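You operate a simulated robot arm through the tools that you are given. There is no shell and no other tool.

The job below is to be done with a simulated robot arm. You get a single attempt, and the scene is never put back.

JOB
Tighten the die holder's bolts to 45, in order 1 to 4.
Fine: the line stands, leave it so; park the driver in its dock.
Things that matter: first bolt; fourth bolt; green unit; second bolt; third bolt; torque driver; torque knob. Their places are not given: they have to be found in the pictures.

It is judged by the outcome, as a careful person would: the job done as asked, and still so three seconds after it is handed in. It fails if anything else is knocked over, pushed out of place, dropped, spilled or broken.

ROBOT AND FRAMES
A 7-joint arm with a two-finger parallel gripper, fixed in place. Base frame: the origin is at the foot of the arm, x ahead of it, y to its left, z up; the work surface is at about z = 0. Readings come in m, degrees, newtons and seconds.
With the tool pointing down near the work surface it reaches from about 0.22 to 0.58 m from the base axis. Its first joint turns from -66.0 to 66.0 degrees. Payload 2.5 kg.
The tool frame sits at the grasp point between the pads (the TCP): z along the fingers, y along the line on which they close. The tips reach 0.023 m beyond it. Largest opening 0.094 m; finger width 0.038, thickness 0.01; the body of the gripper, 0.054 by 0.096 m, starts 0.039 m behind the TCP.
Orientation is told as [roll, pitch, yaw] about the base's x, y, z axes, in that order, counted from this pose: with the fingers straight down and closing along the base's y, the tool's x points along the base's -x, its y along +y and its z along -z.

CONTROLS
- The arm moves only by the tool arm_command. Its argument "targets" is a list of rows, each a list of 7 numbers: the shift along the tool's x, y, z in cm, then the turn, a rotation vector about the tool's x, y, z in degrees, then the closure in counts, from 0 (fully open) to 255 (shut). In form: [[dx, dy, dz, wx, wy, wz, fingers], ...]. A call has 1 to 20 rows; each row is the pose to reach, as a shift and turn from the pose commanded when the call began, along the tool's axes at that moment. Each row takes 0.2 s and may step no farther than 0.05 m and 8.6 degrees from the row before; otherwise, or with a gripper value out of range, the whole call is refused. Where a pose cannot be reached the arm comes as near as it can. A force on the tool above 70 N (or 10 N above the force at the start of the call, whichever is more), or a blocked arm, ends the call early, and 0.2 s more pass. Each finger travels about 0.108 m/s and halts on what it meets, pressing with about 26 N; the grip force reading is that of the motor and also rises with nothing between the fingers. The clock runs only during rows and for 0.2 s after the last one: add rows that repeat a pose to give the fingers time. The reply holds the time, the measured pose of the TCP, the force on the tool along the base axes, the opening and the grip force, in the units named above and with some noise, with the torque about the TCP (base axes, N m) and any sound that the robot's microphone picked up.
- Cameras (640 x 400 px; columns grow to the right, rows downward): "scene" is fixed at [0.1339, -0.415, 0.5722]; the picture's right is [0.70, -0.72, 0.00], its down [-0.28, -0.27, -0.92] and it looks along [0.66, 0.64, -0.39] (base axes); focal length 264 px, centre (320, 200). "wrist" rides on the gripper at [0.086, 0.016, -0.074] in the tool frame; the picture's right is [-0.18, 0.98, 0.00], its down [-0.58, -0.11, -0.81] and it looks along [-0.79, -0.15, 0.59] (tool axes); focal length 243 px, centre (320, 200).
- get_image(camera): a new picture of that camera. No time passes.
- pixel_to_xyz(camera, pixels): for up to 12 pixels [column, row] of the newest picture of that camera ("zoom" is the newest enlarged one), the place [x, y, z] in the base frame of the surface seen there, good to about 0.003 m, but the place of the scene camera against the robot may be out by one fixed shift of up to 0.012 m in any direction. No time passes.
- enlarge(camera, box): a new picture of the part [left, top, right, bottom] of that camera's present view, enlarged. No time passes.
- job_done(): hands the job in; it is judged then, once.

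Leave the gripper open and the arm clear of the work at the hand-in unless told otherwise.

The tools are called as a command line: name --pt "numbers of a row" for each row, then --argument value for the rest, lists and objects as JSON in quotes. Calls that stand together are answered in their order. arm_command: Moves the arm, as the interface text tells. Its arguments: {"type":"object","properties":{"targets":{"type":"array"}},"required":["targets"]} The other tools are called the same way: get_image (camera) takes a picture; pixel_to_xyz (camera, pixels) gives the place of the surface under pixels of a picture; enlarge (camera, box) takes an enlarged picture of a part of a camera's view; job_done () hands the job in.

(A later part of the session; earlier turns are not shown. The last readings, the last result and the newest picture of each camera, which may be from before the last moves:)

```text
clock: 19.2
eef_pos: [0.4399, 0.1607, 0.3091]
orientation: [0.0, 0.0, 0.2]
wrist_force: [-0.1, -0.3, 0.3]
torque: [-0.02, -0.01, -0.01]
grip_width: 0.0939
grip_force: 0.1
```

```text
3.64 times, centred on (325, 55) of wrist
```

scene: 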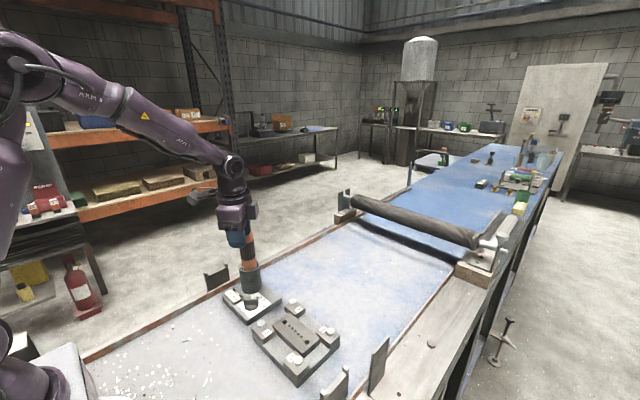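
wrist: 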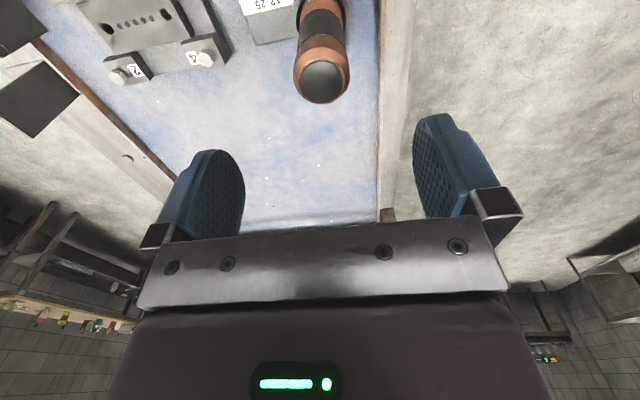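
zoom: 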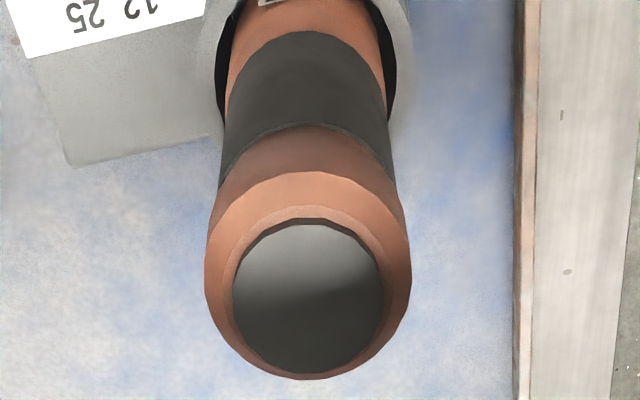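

Driver top is at (0.441, 0.162, 0.2155). I descend straight over it to TCP z ≈ 0.181, which keeps the palm about 3 mm above its top, fingers still open.

arm_command --pt "-0.1 0.1 4 0 0 0 0" --pt "-0.1 0.1 8 0 0 0 0" --pt "-0.1 0.1 10.5 0 0 0 0" --pt "-0.1 0.1 11.8 0 0 0 0" --pt "-0.1 0.1 12.8 0 0 0 0" --pt "-0.1 0.1 12.8 0 0 0 0"

get_image --camera "wrist"

enlarge --camera "scene" --box '[190, 180, 310, 330]'

```text
clock: 20.6
eef_pos: [0.4407, 0.1607, 0.1807]
orientation: [0.1, 0.0, 0.0]
wrist_force: [0.1, 0.0, -0.2]
torque: [-0.03, 0.0, 0.02]
grip_width: 0.0939
grip_force: 0.2
```

```text
taken
```

wrist: 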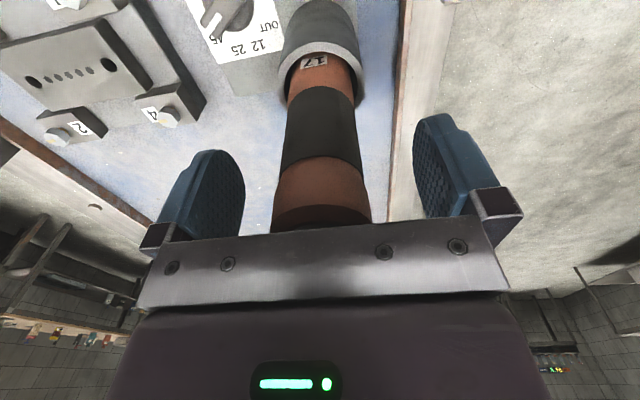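

```text
2.67 times, centred on (250, 255) of scene
```

zoom: 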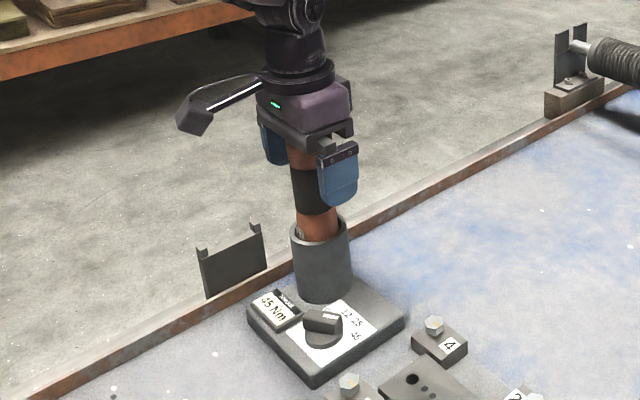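

Driver stands between the pads. I close the fingers gradually on it and hold.

arm_command --pt "0 0 0 0 0 0 60" --pt "0 0 0 0 0 0 120" --pt "0 0 0 0 0 0 160" --pt "0 0 0 0 0 0 200" --pt "0 0 0 0 0 0 220" --pt "0 0 0 0 0 0 220"

get_image --camera "wrist"

```text
clock: 22.0
eef_pos: [0.4408, 0.1615, 0.1809]
orientation: [0.1, -0.1, 0.0]
wrist_force: [0.1, 1.5, 0.3]
torque: [0.05, 0.03, -0.01]
grip_width: 0.0418
grip_force: 26.0
```

```text
taken
```

wrist: 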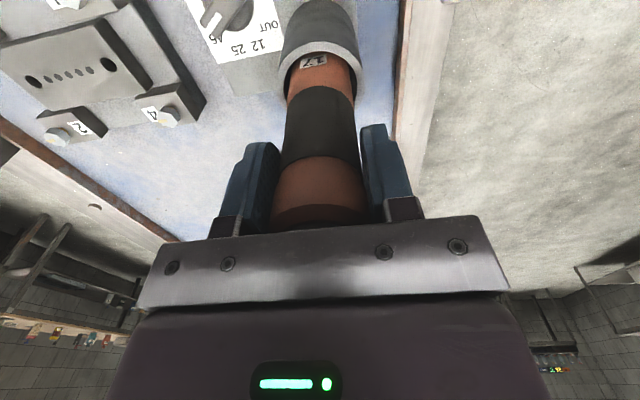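

Gripped at 42 mm with 26 N. I lift slowly 4 cm and check weight and that the driver comes along straight.

arm_command --pt "0 0 -0.5 0 0 0 235" --pt "0 0 -1.5 0 0 0 235" --pt "0 0 -2.5 0 0 0 235" --pt "0 0 -4 0 0 0 235" --pt "0 0 -4 0 0 0 235"

get_image --camera "wrist"

enlarge --camera "scene" --box '[190, 180, 310, 330]'

```text
clock: 23.2
eef_pos: [0.44, 0.1624, 0.2228]
orientation: [0.2, 0.0, 0.0]
wrist_force: [-0.5, 0.2, -6.3]
torque: [-0.03, 0.02, -0.02]
grip_width: 0.0415
grip_force: 26.3
```

```text
taken
```

wrist: 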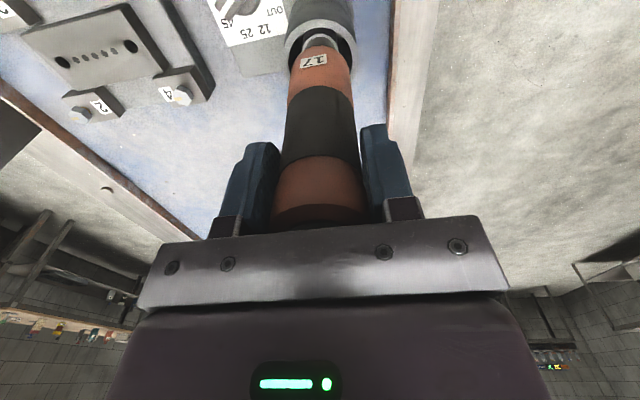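

```text
2.67 times, centred on (250, 255) of scene
```

zoom: 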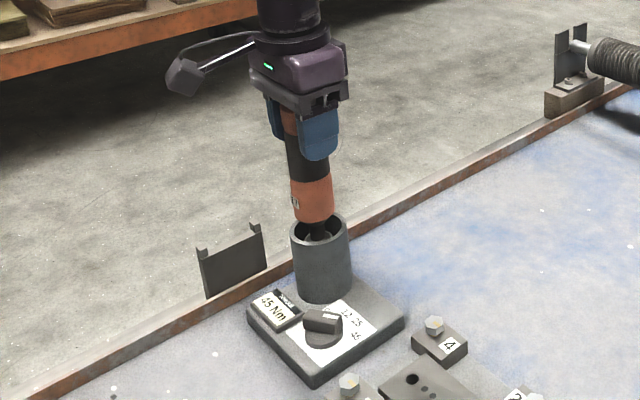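

It weighs about 6.3 N and rises straight. I lift 9 cm more and look for the socket's end.

arm_command --pt "0 0 -2 0 0 0 235" --pt "0 0 -4.5 0 0 0 235" --pt "0 0 -7 0 0 0 235" --pt "0 0 -9 0 0 0 235" --pt "0 0 -9 0 0 0 235"

get_image --camera "wrist"

enlarge --camera "scene" --box '[190, 160, 310, 330]'

```text
clock: 24.4
eef_pos: [0.4396, 0.1607, 0.311]
orientation: [0.0, 0.0, 0.1]
wrist_force: [-0.3, -0.1, -5.3]
torque: [-0.01, -0.01, 0.01]
grip_width: 0.0419
grip_force: 25.9
```

```text
taken
```

wrist: 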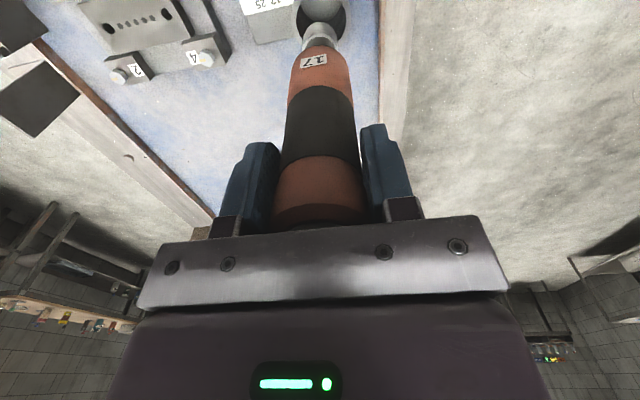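

```text
2.35 times, centred on (250, 245) of scene
```

zoom: 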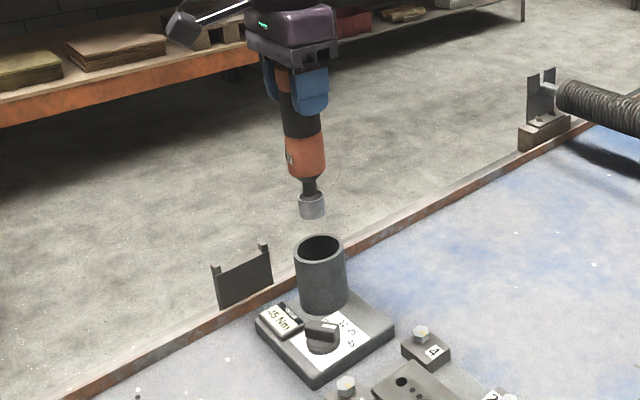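

The driver is clear of the holster; I see the socket at about (312,205) of the enlargement. I measure its bottom and the holster rim with the same camera for comparison.

pixel_to_xyz --camera "zoom" --pixels '[[312, 214], [302, 200], [322, 198], [312, 200], [312, 185], [308, 170], [305, 150], [320, 262], [300, 270], [345, 260], [421, 328], [347, 380]]'

pixel_to_xyz --camera "wrist" --pixels '[[321, 30], [321, 42], [308, 35], [335, 35], [314, 62], [320, 120], [205, 58], [120, 76]]'

```text
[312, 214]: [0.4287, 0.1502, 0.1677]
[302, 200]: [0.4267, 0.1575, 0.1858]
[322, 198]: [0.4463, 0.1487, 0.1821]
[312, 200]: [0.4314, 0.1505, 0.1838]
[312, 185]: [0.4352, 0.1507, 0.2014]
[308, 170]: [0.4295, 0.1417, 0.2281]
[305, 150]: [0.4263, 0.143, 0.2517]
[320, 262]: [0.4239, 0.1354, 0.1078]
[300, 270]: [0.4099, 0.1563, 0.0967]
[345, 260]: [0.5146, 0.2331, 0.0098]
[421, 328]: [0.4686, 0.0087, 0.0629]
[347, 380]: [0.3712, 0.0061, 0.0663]
```

```text
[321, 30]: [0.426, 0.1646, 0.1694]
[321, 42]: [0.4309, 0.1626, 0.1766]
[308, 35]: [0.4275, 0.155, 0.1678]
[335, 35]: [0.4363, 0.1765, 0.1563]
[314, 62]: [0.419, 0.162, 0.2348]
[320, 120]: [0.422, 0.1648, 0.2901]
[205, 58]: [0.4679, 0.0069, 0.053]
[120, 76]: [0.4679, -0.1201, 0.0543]
```

Socket end is about 0.157 m below the TCP. Bolt heads' tops are at z ≈ 0.055, so the socket would touch at TCP z ≈ 0.212. I carry the driver at this height over bolt 1 (0.372, 0.007).

arm_command --pt "1.0 -2.5 0 0 0 0 235" --pt "2.5 -6 0 0 0 0 235" --pt "4.2 -9.6 0 0 0 0 235" --pt "5.8 -13 0 0 0 0 235" --pt "6.76 -15.4 0 0 0 0 235" --pt "6.76 -15.4 0 0 0 0 235"

get_image --camera "wrist"

enlarge --camera "scene" --box '[220, 200, 360, 390]'

```text
clock: 25.8
eef_pos: [0.371, 0.0058, 0.3092]
orientation: [0.1, 0.0, 0.1]
wrist_force: [-0.4, -0.7, -6.7]
torque: [0.0, 0.03, 0.02]
grip_width: 0.0418
grip_force: 26.5
```

```text
taken
```

wrist: 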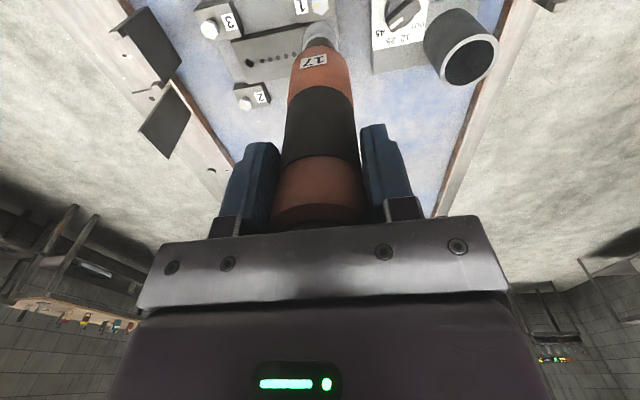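

```text
2.11 times, centred on (290, 295) of scene
```

zoom: 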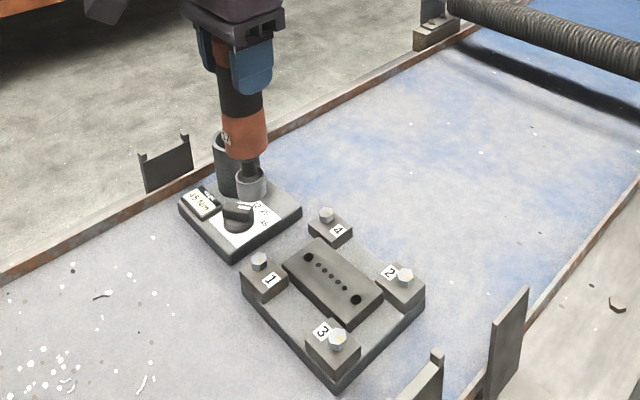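

Now over bolt 1. I lower 8 cm so the socket is about 1.5 cm above the bolt head, then check alignment from both cameras.

arm_command --pt "0 0 3 0 0 0 235" --pt "0 0 6 0 0 0 235" --pt "0 0 8 0 0 0 235" --pt "0 0 8 0 0 0 235"

get_image --camera "wrist"

enlarge --camera "scene" --box '[220, 260, 320, 350]'

enlarge --camera "wrist" --box '[260, 0, 380, 80]'

```text
clock: 26.8
eef_pos: [0.3734, 0.0071, 0.2277]
orientation: [0.0, 0.0, -0.1]
wrist_force: [1.6, 0.5, -5.3]
torque: [0.05, -0.02, -0.02]
grip_width: 0.0418
grip_force: 26.1
```

```text
taken
```

wrist: 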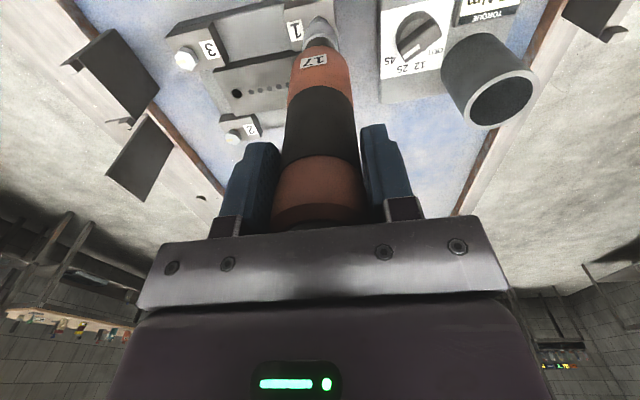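

```text
4.44 times, centred on (270, 305) of scene
```

zoom: 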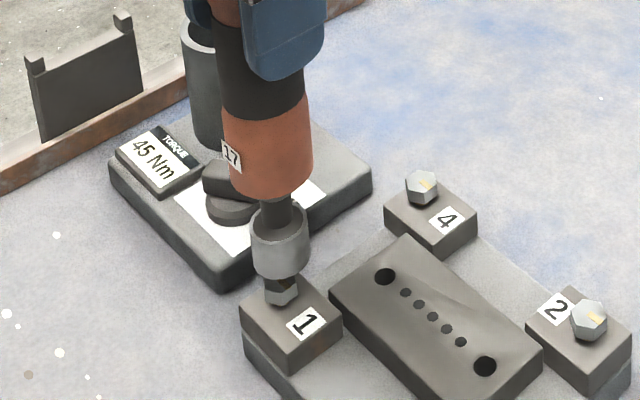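

```text
5.00 times, centred on (320, 40) of wrist
```

zoom: 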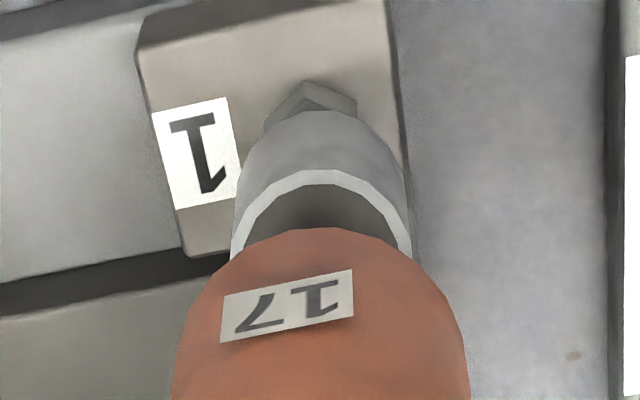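

From the wrist view, the bolt's visible edge peeks out at (310,90) of the enlargement, slightly left of the socket. I measure points on the bolt and the socket to get the offset.

pixel_to_xyz --camera "zoom" --pixels '[[330, 90], [309, 88], [275, 120], [350, 102], [300, 100], [315, 120], [250, 190], [395, 180], [320, 150], [390, 60], [145, 60], [310, 105]]'

enlarge --camera "scene" --box '[255, 295, 295, 340]'

```text
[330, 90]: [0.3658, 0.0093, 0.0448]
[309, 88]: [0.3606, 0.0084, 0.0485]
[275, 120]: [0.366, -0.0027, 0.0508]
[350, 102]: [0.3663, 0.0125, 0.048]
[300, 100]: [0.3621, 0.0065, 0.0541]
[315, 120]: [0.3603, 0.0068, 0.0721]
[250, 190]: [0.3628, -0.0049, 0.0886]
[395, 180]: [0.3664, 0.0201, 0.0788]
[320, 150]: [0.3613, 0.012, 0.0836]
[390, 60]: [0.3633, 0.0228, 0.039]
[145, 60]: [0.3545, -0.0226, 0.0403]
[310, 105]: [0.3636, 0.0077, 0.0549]
```

```text
8.89 times, centred on (275, 318) of scene
```

zoom: 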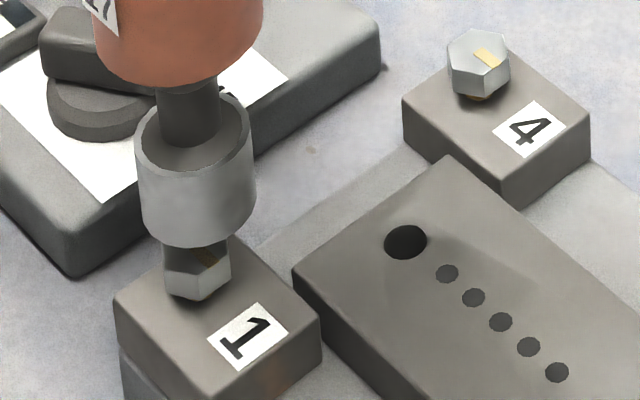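

Bolt 1's centre is about (−3, −1.3) mm from the socket axis. I shift by that and lower 1 cm, then re-check.

arm_command --pt "0.3 -0.13 0 0 0 0 235" --pt "0.3 -0.13 0.6 0 0 0 235" --pt "0.3 -0.13 1.1 0 0 0 235" --pt "0.3 -0.13 1.1 0 0 0 235"

enlarge --camera "wrist" --box '[260, 0, 380, 80]'

enlarge --camera "scene" --box '[240, 295, 290, 345]'

```text
clock: 27.8
eef_pos: [0.3705, 0.005, 0.2185]
orientation: [0.1, 0.0, 0.0]
wrist_force: [0.4, -0.1, -6.4]
torque: [-0.03, -0.02, -0.01]
grip_width: 0.0418
grip_force: 25.9
```

```text
5.00 times, centred on (320, 40) of wrist
```

zoom: 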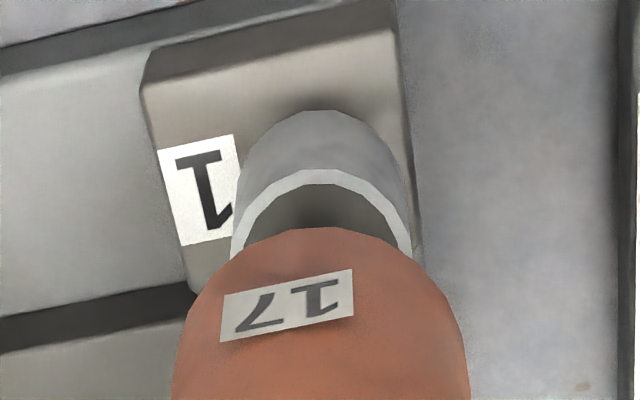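

```text
8.00 times, centred on (265, 320) of scene
```

zoom: 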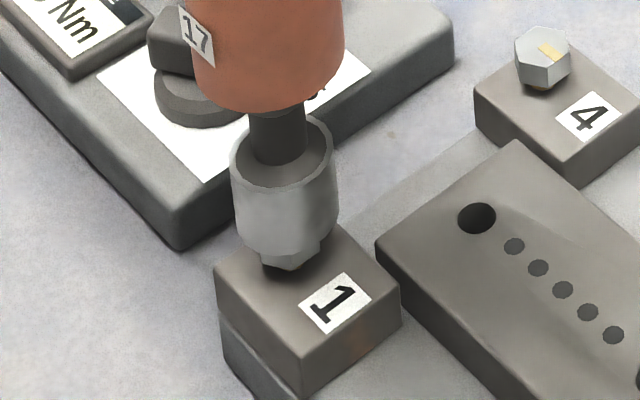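

The bolt head is now nearly hidden right under the socket in both views. I lower slowly 1 cm in small steps, watching force and sound.

arm_command --pt "0 0 0.2 0 0 0 235" --pt "0 0 0.4 0 0 0 235" --pt "0 0 0.6 0 0 0 235" --pt "0 0 0.8 0 0 0 235" --pt "0 0 0.8 0 0 0 235"

enlarge --camera "wrist" --box '[260, 0, 380, 80]'

enlarge --camera "scene" --box '[240, 295, 290, 345]'

```text
clock: 29.0
eef_pos: [0.3696, 0.0058, 0.211]
orientation: [0.1, 0.0, 0.0]
wrist_force: [0.0, 0.3, -5.3]
torque: [0.02, 0.0, -0.01]
grip_width: 0.0417
grip_force: 25.6
```

```text
5.00 times, centred on (320, 40) of wrist
```

zoom: 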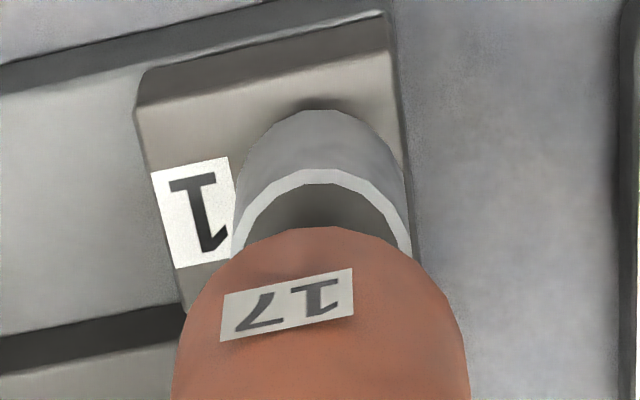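

```text
8.00 times, centred on (265, 320) of scene
```

zoom: 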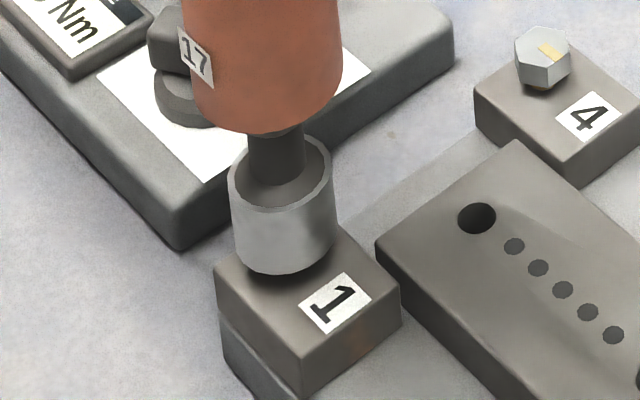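

No contact force yet (−5.3 N is just the weight); the socket already covers much of the head. I lower another 1 cm in 2 mm steps.

arm_command --pt "0 0 0.2 0 0 0 235" --pt "0 0 0.4 0 0 0 235" --pt "0 0 0.6 0 0 0 235" --pt "0 0 0.6 0 0 0 235"

enlarge --camera "scene" --box '[240, 295, 290, 345]'

```text
clock: 30.0
eef_pos: [0.3692, 0.0063, 0.2053]
orientation: [0.2, 0.0, -0.1]
wrist_force: [-0.1, -0.2, -5.8]
torque: [0.0, 0.02, -0.03]
grip_width: 0.0418
grip_force: 25.8
```

```text
8.00 times, centred on (265, 320) of scene
```

zoom: 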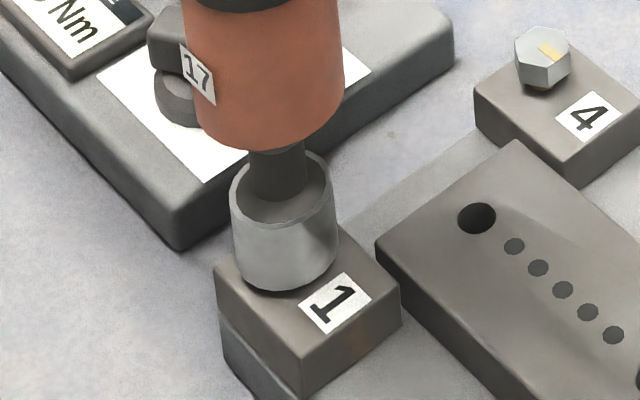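

Still free. I continue down 6 mm in small steps.

arm_command --pt "0 0 0.2 0 0 0 235" --pt "0 0 0.4 0 0 0 235" --pt "0 0 0.5 0 0 0 235" --pt "0 0 0.5 0 0 0 235"

enlarge --camera "scene" --box '[240, 295, 290, 345]'

```text
clock: 31.0
eef_pos: [0.3717, 0.0067, 0.2019]
orientation: [0.2, -0.3, 0.1]
wrist_force: [-2.1, 1.1, 21.1]
torque: [-0.14, 0.21, -0.04]
grip_width: 0.0417
grip_force: 25.9
```

```text
8.00 times, centred on (265, 320) of scene
```

zoom: 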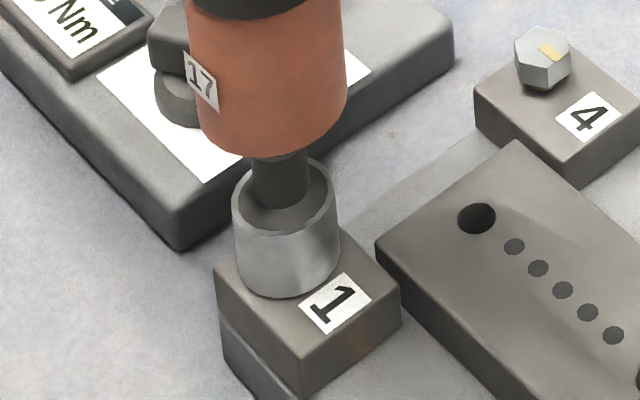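

Now 21 N of push: the socket is seated on bolt 1. No sound, so it isn't self-starting. I turn the driver clockwise (about tool z) in small steps to 24° and read torque and sound.

arm_command --pt "0 0 0 0 0 4 235" --pt "0 0 0 0 0 8 235" --pt "0 0 0 0 0 12 235" --pt "0 0 0 0 0 16 235" --pt "0 0 0 0 0 20 235" --pt "0 0 0 0 0 24 235"

enlarge --camera "scene" --box '[240, 295, 290, 345]'

```text
clock: 32.4
eef_pos: [0.369, 0.0058, 0.2018]
orientation: [0.1, -0.1, -24.0]
wrist_force: [3.3, 3.0, 17.5]
torque: [0.27, -0.59, 0.03]
grip_width: 0.0415
grip_force: 26.9
```

```text
8.00 times, centred on (265, 320) of scene
```

zoom: 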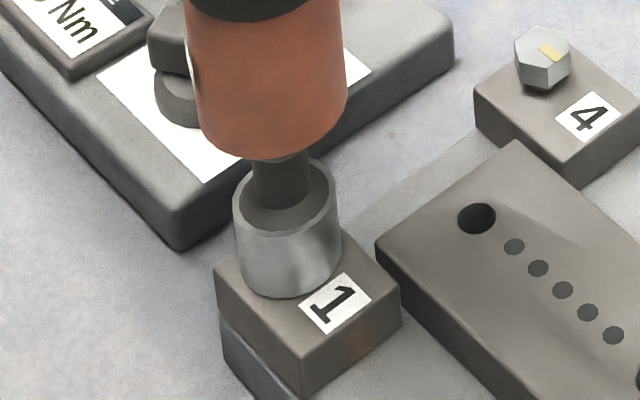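

No torque or sound yet (torque z ≈ 0.03). I keep turning clockwise another 32° to see whether the bolt takes up.

arm_command --pt "0 0 0 0 0 8 235" --pt "0 0 0 0 0 16 235" --pt "0 0 0 0 0 24 235" --pt "0 0 0 0 0 32 235" --pt "0 0 0 0 0 32 235"

get_image --camera "wrist"

enlarge --camera "scene" --box '[220, 220, 320, 345]'

```text
clock: 33.6
eef_pos: [0.3698, 0.0066, 0.2003]
orientation: [-0.1, 0.2, -56.1]
wrist_force: [-3.9, -0.1, 18.3]
torque: [0.04, 0.62, -0.07]
grip_width: 0.0418
grip_force: 26.0
```

```text
taken
```

wrist: 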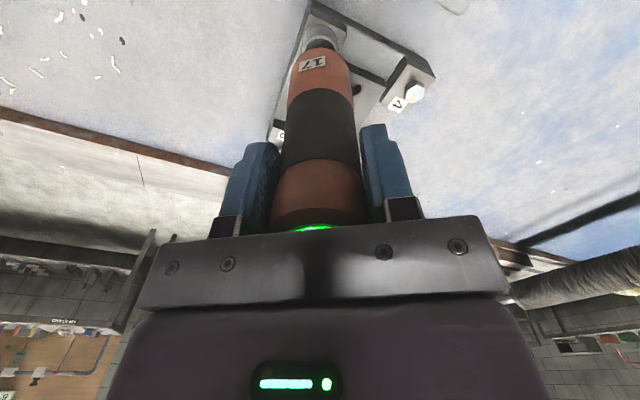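

```text
3.20 times, centred on (270, 282) of scene
```

zoom: 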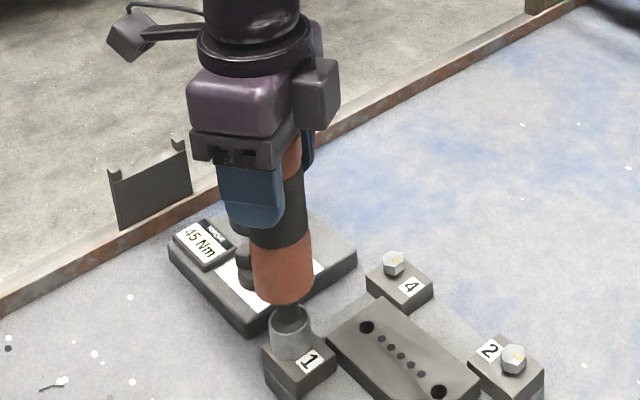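

A green light glows at the driver's top cap at (313,228) in the wrist picture — likely the torque-reached lamp. I look closer.

enlarge --camera "wrist" --box '[250, 200, 380, 250]'

enlarge --camera "scene" --box '[260, 225, 310, 285]'

```text
4.92 times, centred on (315, 225) of wrist
```

zoom: 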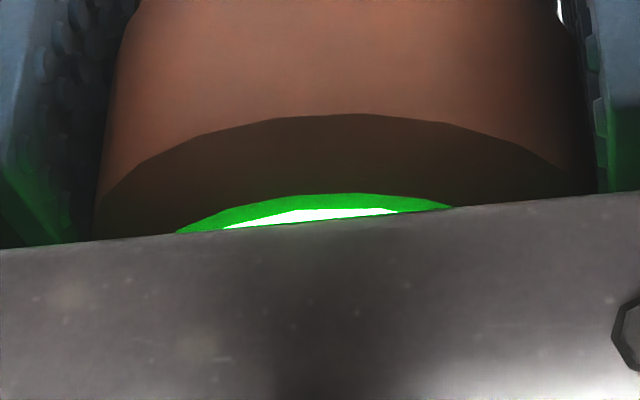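

```text
6.67 times, centred on (285, 255) of scene
```

zoom: 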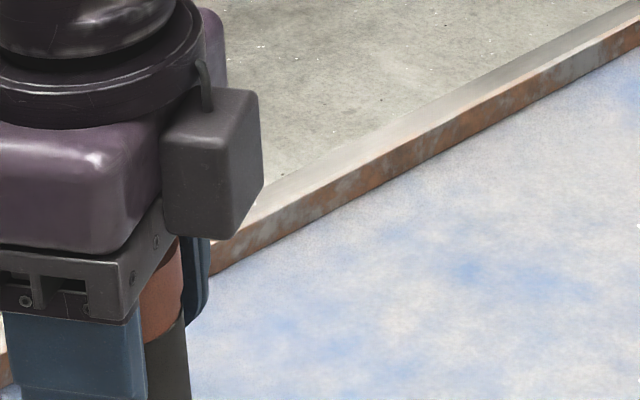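

The lamp is lit green. I hold the push still for a second more and see if anything changes before lifting.

arm_command --pt "0 0 0 0 0 0 235" --pt "0 0 0 0 0 0 235" --pt "0 0 0 0 0 0 235" --pt "0 0 0 0 0 0 235" --pt "0 0 0 0 0 0 235"

enlarge --camera "wrist" --box '[250, 200, 380, 250]'

```text
clock: 34.8
eef_pos: [0.3707, 0.006, 0.1992]
orientation: [0.2, 0.0, -55.8]
wrist_force: [-4.5, 0.4, 7.1]
torque: [0.07, 0.62, 0.04]
grip_width: 0.0417
grip_force: 26.1
```

```text
4.92 times, centred on (315, 225) of wrist
```

zoom: 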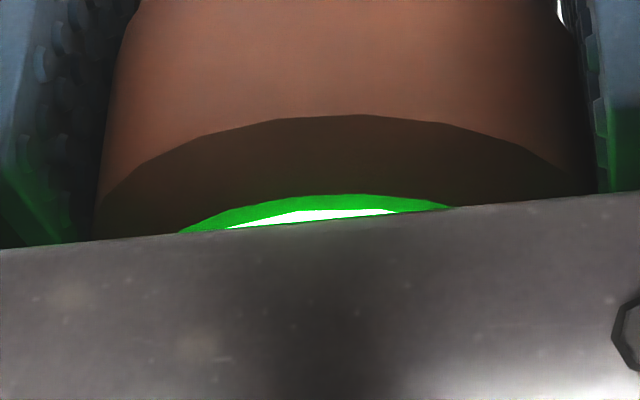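

Still green and steady, with the push eased to about 7 N. I lift 3 cm and inspect bolt 1 and the lamp.

arm_command --pt "0 0 -0.5 0 0 0 235" --pt "0 0 -1.5 0 0 0 235" --pt "0 0 -3 0 0 0 235" --pt "0 0 -3 0 0 0 235"

get_image --camera "wrist"

enlarge --camera "scene" --box '[240, 295, 300, 345]'

enlarge --camera "wrist" --box '[250, 0, 400, 80]'

```text
clock: 35.8
eef_pos: [0.3693, 0.007, 0.2311]
orientation: [0.2, 0.2, -56.0]
wrist_force: [0.6, 0.2, -5.4]
torque: [-0.01, 0.01, 0.02]
grip_width: 0.0413
grip_force: 25.7
```

```text
taken
```

wrist: 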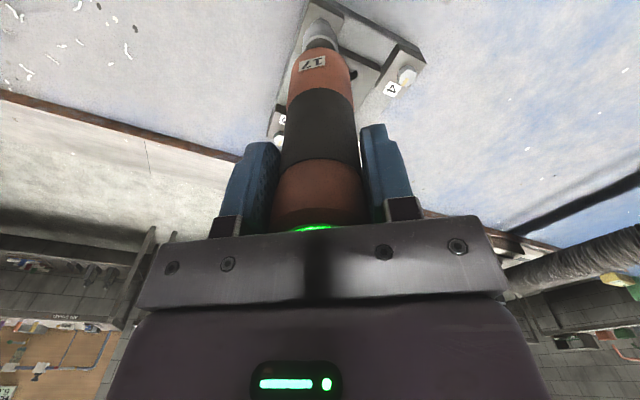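

```text
8.00 times, centred on (270, 320) of scene
```

zoom: 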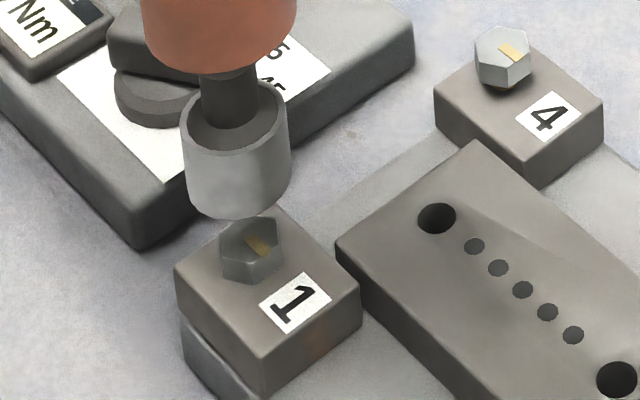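

```text
4.27 times, centred on (325, 40) of wrist
```

zoom: 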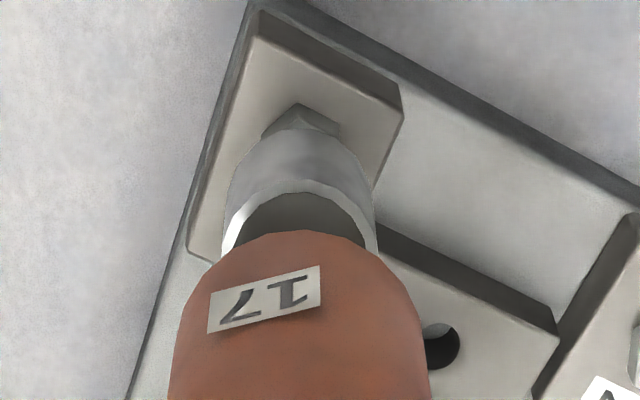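

Bolt 1's head seems to sit lower on its block than bolt 4's, and the lamp stays green. I measure head heights with the scene camera for comparison (last scene enlargement replaced by wrist zoom, so I enlarge again).

enlarge --camera "scene" --box '[240, 295, 300, 345]'

pixel_to_xyz --camera "zoom" --pixels '[[262, 240], [250, 250], [262, 256], [503, 45], [503, 55], [490, 50], [240, 300], [560, 90], [480, 110], [250, 275]]'

```text
8.00 times, centred on (270, 320) of scene
```

zoom: 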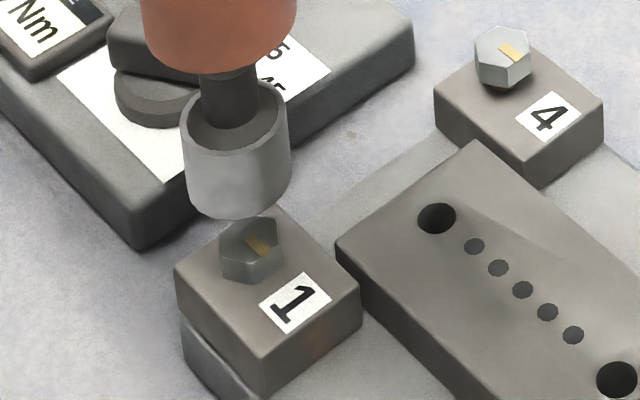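

```text
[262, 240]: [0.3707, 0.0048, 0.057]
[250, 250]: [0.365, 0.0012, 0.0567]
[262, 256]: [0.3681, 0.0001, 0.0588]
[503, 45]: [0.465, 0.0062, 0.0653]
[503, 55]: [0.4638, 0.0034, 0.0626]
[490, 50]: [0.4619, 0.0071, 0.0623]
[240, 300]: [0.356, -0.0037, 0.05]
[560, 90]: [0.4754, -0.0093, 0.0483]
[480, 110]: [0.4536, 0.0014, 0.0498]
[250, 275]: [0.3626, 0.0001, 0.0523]
```

Bolt 1's head has gone down about 6 mm and the lamp went green: it is tight. Next bolt 2. I raise 3 cm, turn back to yaw 0 and carry the driver above bolt 2 (TCP target (0.466, −0.126)).

arm_command --pt "0 0 -1.5 0 0 -7 235" --pt "0 0 -3 0 0 -14 235" --pt "-2.7 0.11 -3 0 0 -21 235" --pt "-5.4 0.23 -3 0 0 -28 235" --pt "-8.2 0.34 -3 0 0 -35 235" --pt "-10.9 0.45 -3 0 0 -42 235" --pt "-13.6 0.57 -3 0 0 -49 235" --pt "-16.34 0.68 -3 0 0 -56 235" --pt "-16.34 0.68 -3 0 0 -56 235"

get_image --camera "wrist"

enlarge --camera "scene" --box '[220, 260, 360, 390]'

```text
clock: 37.8
eef_pos: [0.4692, -0.1243, 0.2604]
orientation: [0.1, 0.0, 0.2]
wrist_force: [-0.4, -0.4, -5.2]
torque: [-0.03, 0.03, -0.05]
grip_width: 0.0415
grip_force: 26.0
```

```text
taken
```

wrist: 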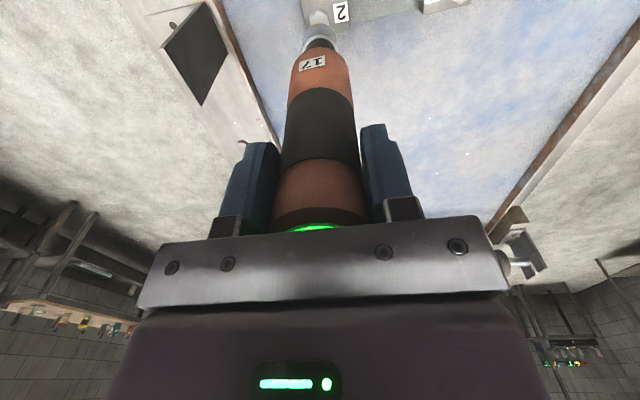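

```text
3.08 times, centred on (290, 325) of scene
```

zoom: 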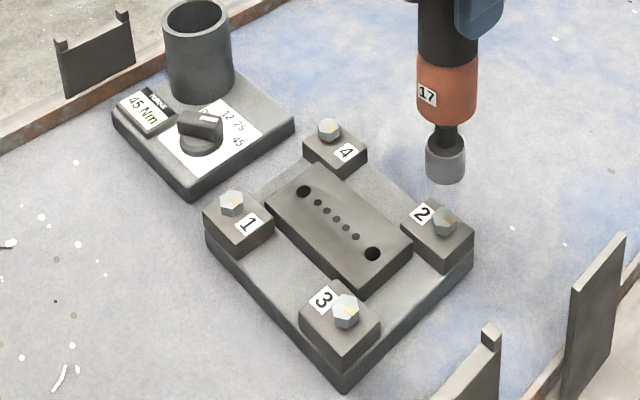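

Now above bolt 2. I lower 3.3 cm (socket ≈ 1.5 cm above the head) and check alignment.

arm_command --pt "0 0 1.5 0 0 0 235" --pt "0 0 3.3 0 0 0 235" --pt "0 0 3.3 0 0 0 235"

enlarge --camera "wrist" --box '[260, 0, 380, 80]'

enlarge --camera "scene" --box '[290, 300, 350, 350]'

```text
clock: 38.6
eef_pos: [0.4676, -0.1241, 0.2287]
orientation: [0.1, 0.1, 0.1]
wrist_force: [0.2, 0.0, -6.0]
torque: [0.0, 0.0, -0.01]
grip_width: 0.0417
grip_force: 25.4
```

```text
5.00 times, centred on (320, 40) of wrist
```

zoom: 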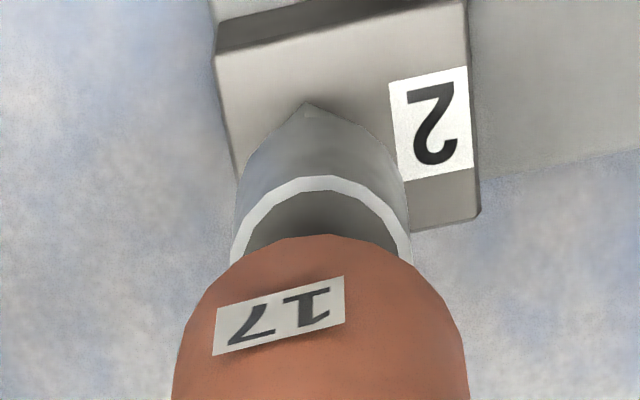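

```text
8.00 times, centred on (320, 325) of scene
```

zoom: 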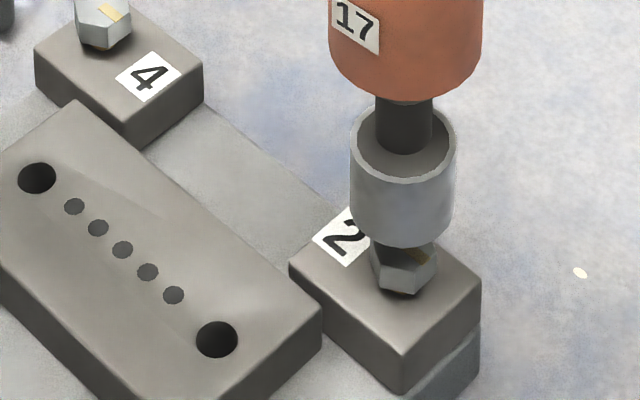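

Aligned within about 1 mm in both views. I lower in small steps to just before seating (commanded z 0.206).

arm_command --pt "-0.05 0 0.5 0 0 0 235" --pt "-0.05 0 1.0 0 0 0 235" --pt "-0.05 0 1.3 0 0 0 235" --pt "-0.05 0 1.6 0 0 0 235" --pt "-0.05 0 1.9 0 0 0 235" --pt "-0.05 0 2.2 0 0 0 235" --pt "-0.05 0 2.2 0 0 0 235"

get_image --camera "wrist"

enlarge --camera "scene" --box '[290, 300, 350, 350]'

```text
clock: 40.2
eef_pos: [0.4682, -0.1256, 0.2051]
orientation: [0.0, -0.1, 0.1]
wrist_force: [0.8, -1.5, -5.1]
torque: [0.0, 0.06, 0.0]
grip_width: 0.0417
grip_force: 26.5
```

```text
taken
```

wrist: 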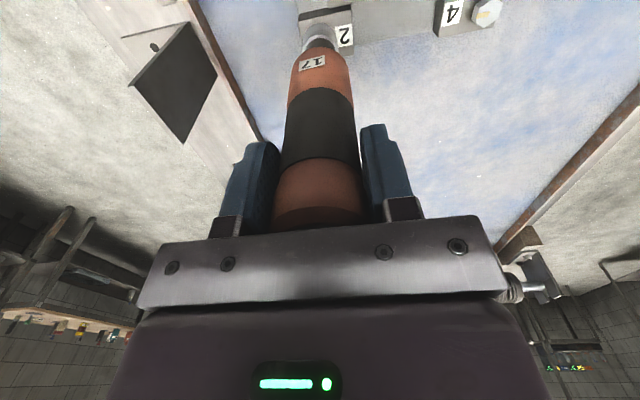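

```text
8.00 times, centred on (320, 325) of scene
```

zoom: 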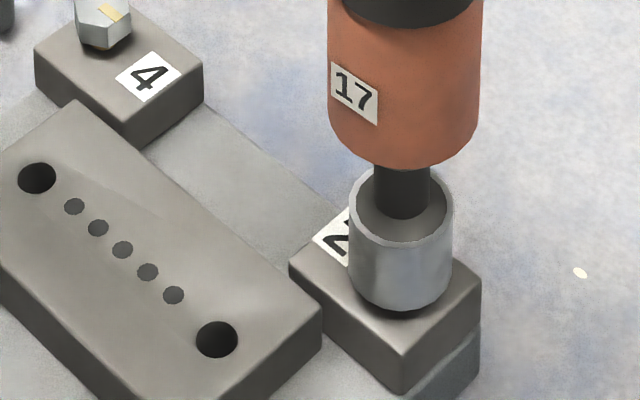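

The lamp is now off and the socket surrounds head 2. I press down the last 5 mm as on bolt 1 and watch the lamp.

arm_command --pt "0 0 0.2 0 0 0 235" --pt "0 0 0.4 0 0 0 235" --pt "0 0 0.5 0 0 0 235" --pt "0 0 0.5 0 0 0 235"

get_image --camera "wrist"

enlarge --camera "scene" --box '[290, 300, 350, 350]'

```text
clock: 41.2
eef_pos: [0.4678, -0.1245, 0.201]
orientation: [0.2, -0.1, 0.0]
wrist_force: [-1.3, 2.8, 3.3]
torque: [0.3, 0.25, 0.01]
grip_width: 0.0415
grip_force: 25.9
```

```text
taken
```

wrist: 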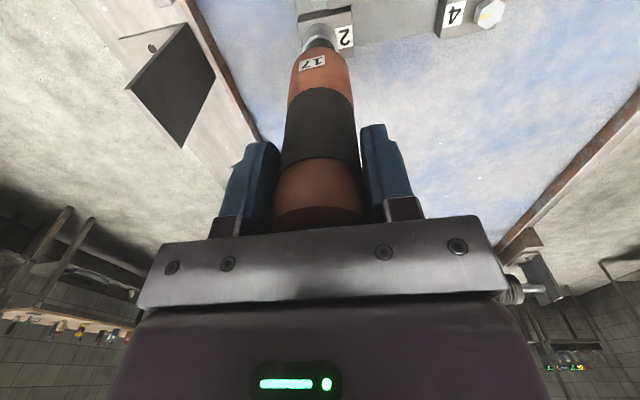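

```text
8.00 times, centred on (320, 325) of scene
```

zoom: 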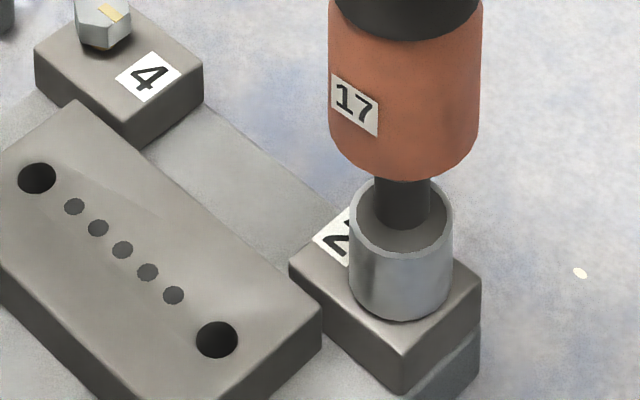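

Light contact only (about 9 N). I press 2 mm more and hold 0.8 s, then check the lamp.

arm_command --pt "0 0 0.1 0 0 0 235" --pt "0 0 0.2 0 0 0 235" --pt "0 0 0.2 0 0 0 235" --pt "0 0 0.2 0 0 0 235" --pt "0 0 0.2 0 0 0 235"

get_image --camera "wrist"

```text
clock: 42.4
eef_pos: [0.4687, -0.1247, 0.2005]
orientation: [0.1, -0.3, 0.1]
wrist_force: [0.4, 3.8, 21.6]
torque: [0.56, -0.16, -0.09]
grip_width: 0.0419
grip_force: 26.2
```

```text
taken
```

wrist: 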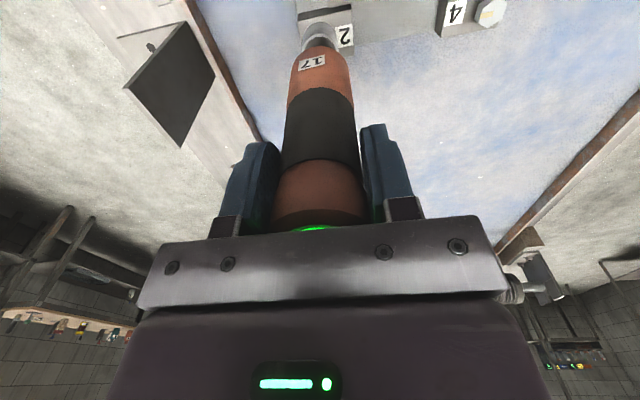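

Green again with the push alone. I hold 1 s more and compare the socket height with the earlier view.

arm_command --pt "0 0 0 0 0 0 235" --pt "0 0 0 0 0 0 235" --pt "0 0 0 0 0 0 235" --pt "0 0 0 0 0 0 235" --pt "0 0 0 0 0 0 235"

enlarge --camera "scene" --box '[290, 300, 350, 350]'

enlarge --camera "wrist" --box '[250, 200, 380, 250]'

```text
clock: 43.6
eef_pos: [0.4678, -0.1243, 0.1997]
orientation: [0.1, -0.2, 0.1]
wrist_force: [2.5, 3.7, 20.2]
torque: [0.51, -0.37, -0.01]
grip_width: 0.0417
grip_force: 25.8
```

```text
8.00 times, centred on (320, 325) of scene
```

zoom: 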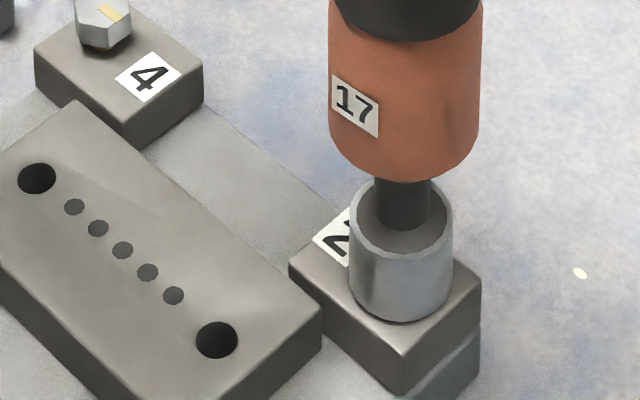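

```text
4.92 times, centred on (315, 225) of wrist
```

zoom: 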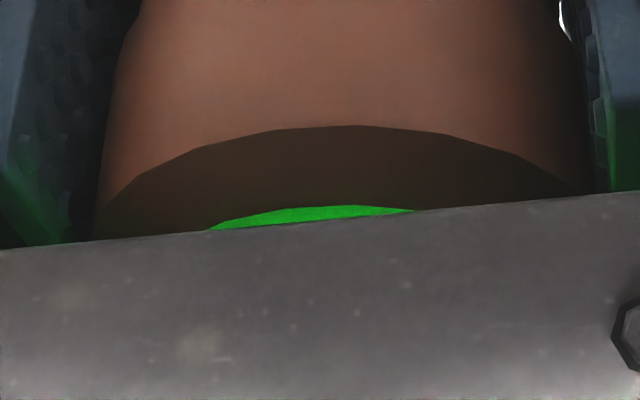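

Green is steady. I lift 3 cm and inspect bolt 2's head height.

arm_command --pt "0 0 -0.5 0 0 0 235" --pt "0 0 -1.5 0 0 0 235" --pt "0 0 -3.2 0 0 0 235" --pt "0 0 -3.2 0 0 0 235"

enlarge --camera "wrist" --box '[250, 0, 380, 250]'

enlarge --camera "scene" --box '[290, 300, 350, 350]'

```text
clock: 44.6
eef_pos: [0.4677, -0.1257, 0.2299]
orientation: [0.0, 0.1, 0.0]
wrist_force: [0.1, 0.0, -5.5]
torque: [0.0, -0.03, 0.03]
grip_width: 0.0416
grip_force: 26.4
```

```text
1.60 times, centred on (315, 125) of wrist
```

zoom: 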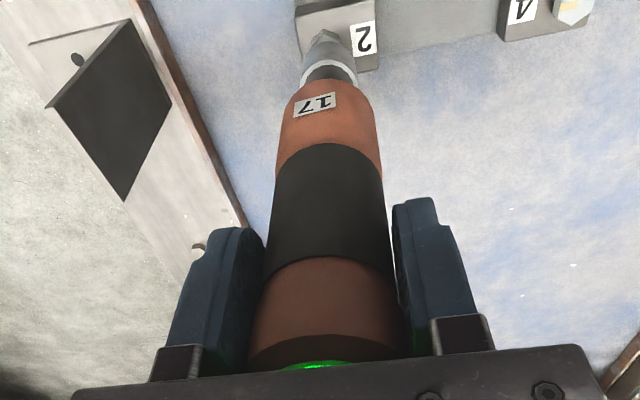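

```text
8.00 times, centred on (320, 325) of scene
```

zoom: 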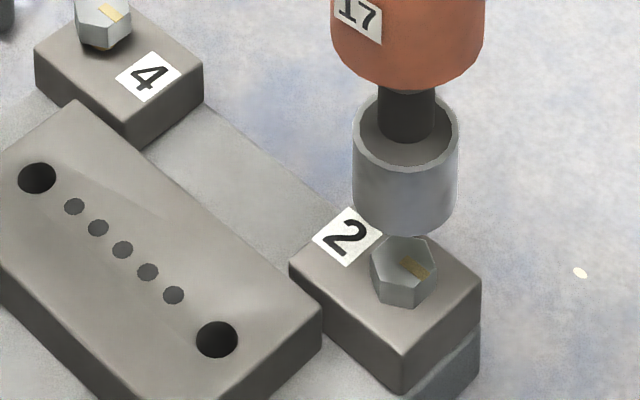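

Bolt 2 is seated flush, lamp green. Next is bolt 3: rise 2 cm, move −9.85 cm in x, then come down to just above it.

arm_command --pt "0 0 -2 0 0 0 235" --pt "2.5 0.02 -2 0 0 0 235" --pt "5.0 0.04 -2 0 0 0 235" --pt "7.5 0.06 -2 0 0 0 235" --pt "9.85 0.07 -2 0 0 0 235" --pt "9.85 0.07 -2 0 0 0 235" --pt "9.85 0.07 -1 0 0 0 235" --pt "9.85 0.07 0.3 0 0 0 235" --pt "9.85 0.07 0.3 0 0 0 235"

enlarge --camera "wrist" --box '[260, 0, 380, 80]'

enlarge --camera "scene" --box '[265, 325, 325, 385]'

```text
clock: 46.6
eef_pos: [0.3702, -0.1252, 0.2265]
orientation: [0.2, 0.0, 0.1]
wrist_force: [-0.4, -0.4, -4.8]
torque: [0.0, -0.01, 0.0]
grip_width: 0.0415
grip_force: 25.9
```

```text
5.00 times, centred on (320, 40) of wrist
```

zoom: 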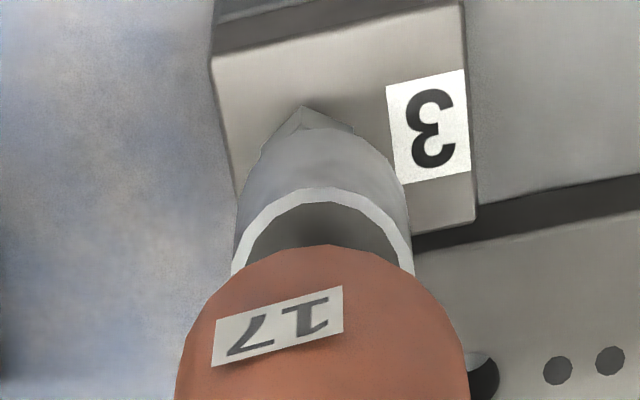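

```text
6.67 times, centred on (295, 355) of scene
```

zoom: 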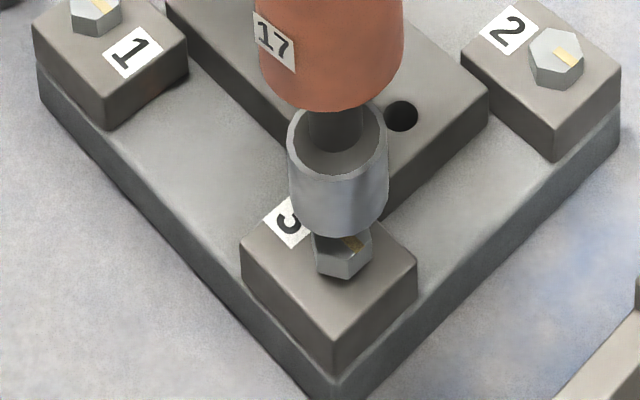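

The driver has shifted about 2 mm in the grip; relative to the socket, bolt 3 is about (−1.2, −1.8) mm off. I correct that, lower 1 cm and check again.

arm_command --pt "0.12 -0.18 0 0 0 0 235" --pt "0.12 -0.18 0.5 0 0 0 235" --pt "0.12 -0.18 0.9 0 0 0 235" --pt "0.12 -0.18 0.9 0 0 0 235"

enlarge --camera "wrist" --box '[260, 0, 380, 80]'

enlarge --camera "scene" --box '[265, 325, 325, 385]'

```text
clock: 47.6
eef_pos: [0.3683, -0.1277, 0.2165]
orientation: [0.1, -0.1, 0.0]
wrist_force: [-0.4, 0.1, -4.9]
torque: [0.01, -0.01, -0.03]
grip_width: 0.0414
grip_force: 26.3
```

```text
5.00 times, centred on (320, 40) of wrist
```

zoom: 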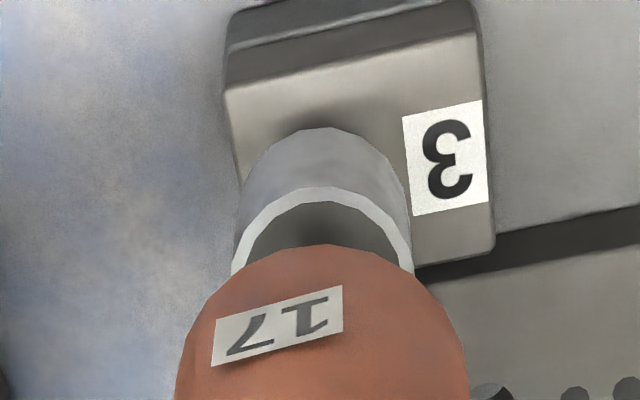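

```text
6.67 times, centred on (295, 355) of scene
```

zoom: 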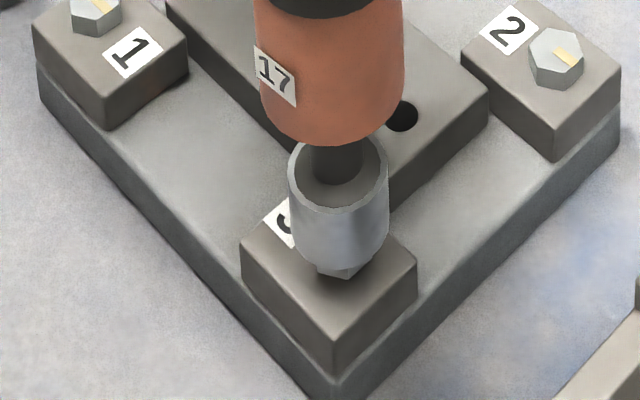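

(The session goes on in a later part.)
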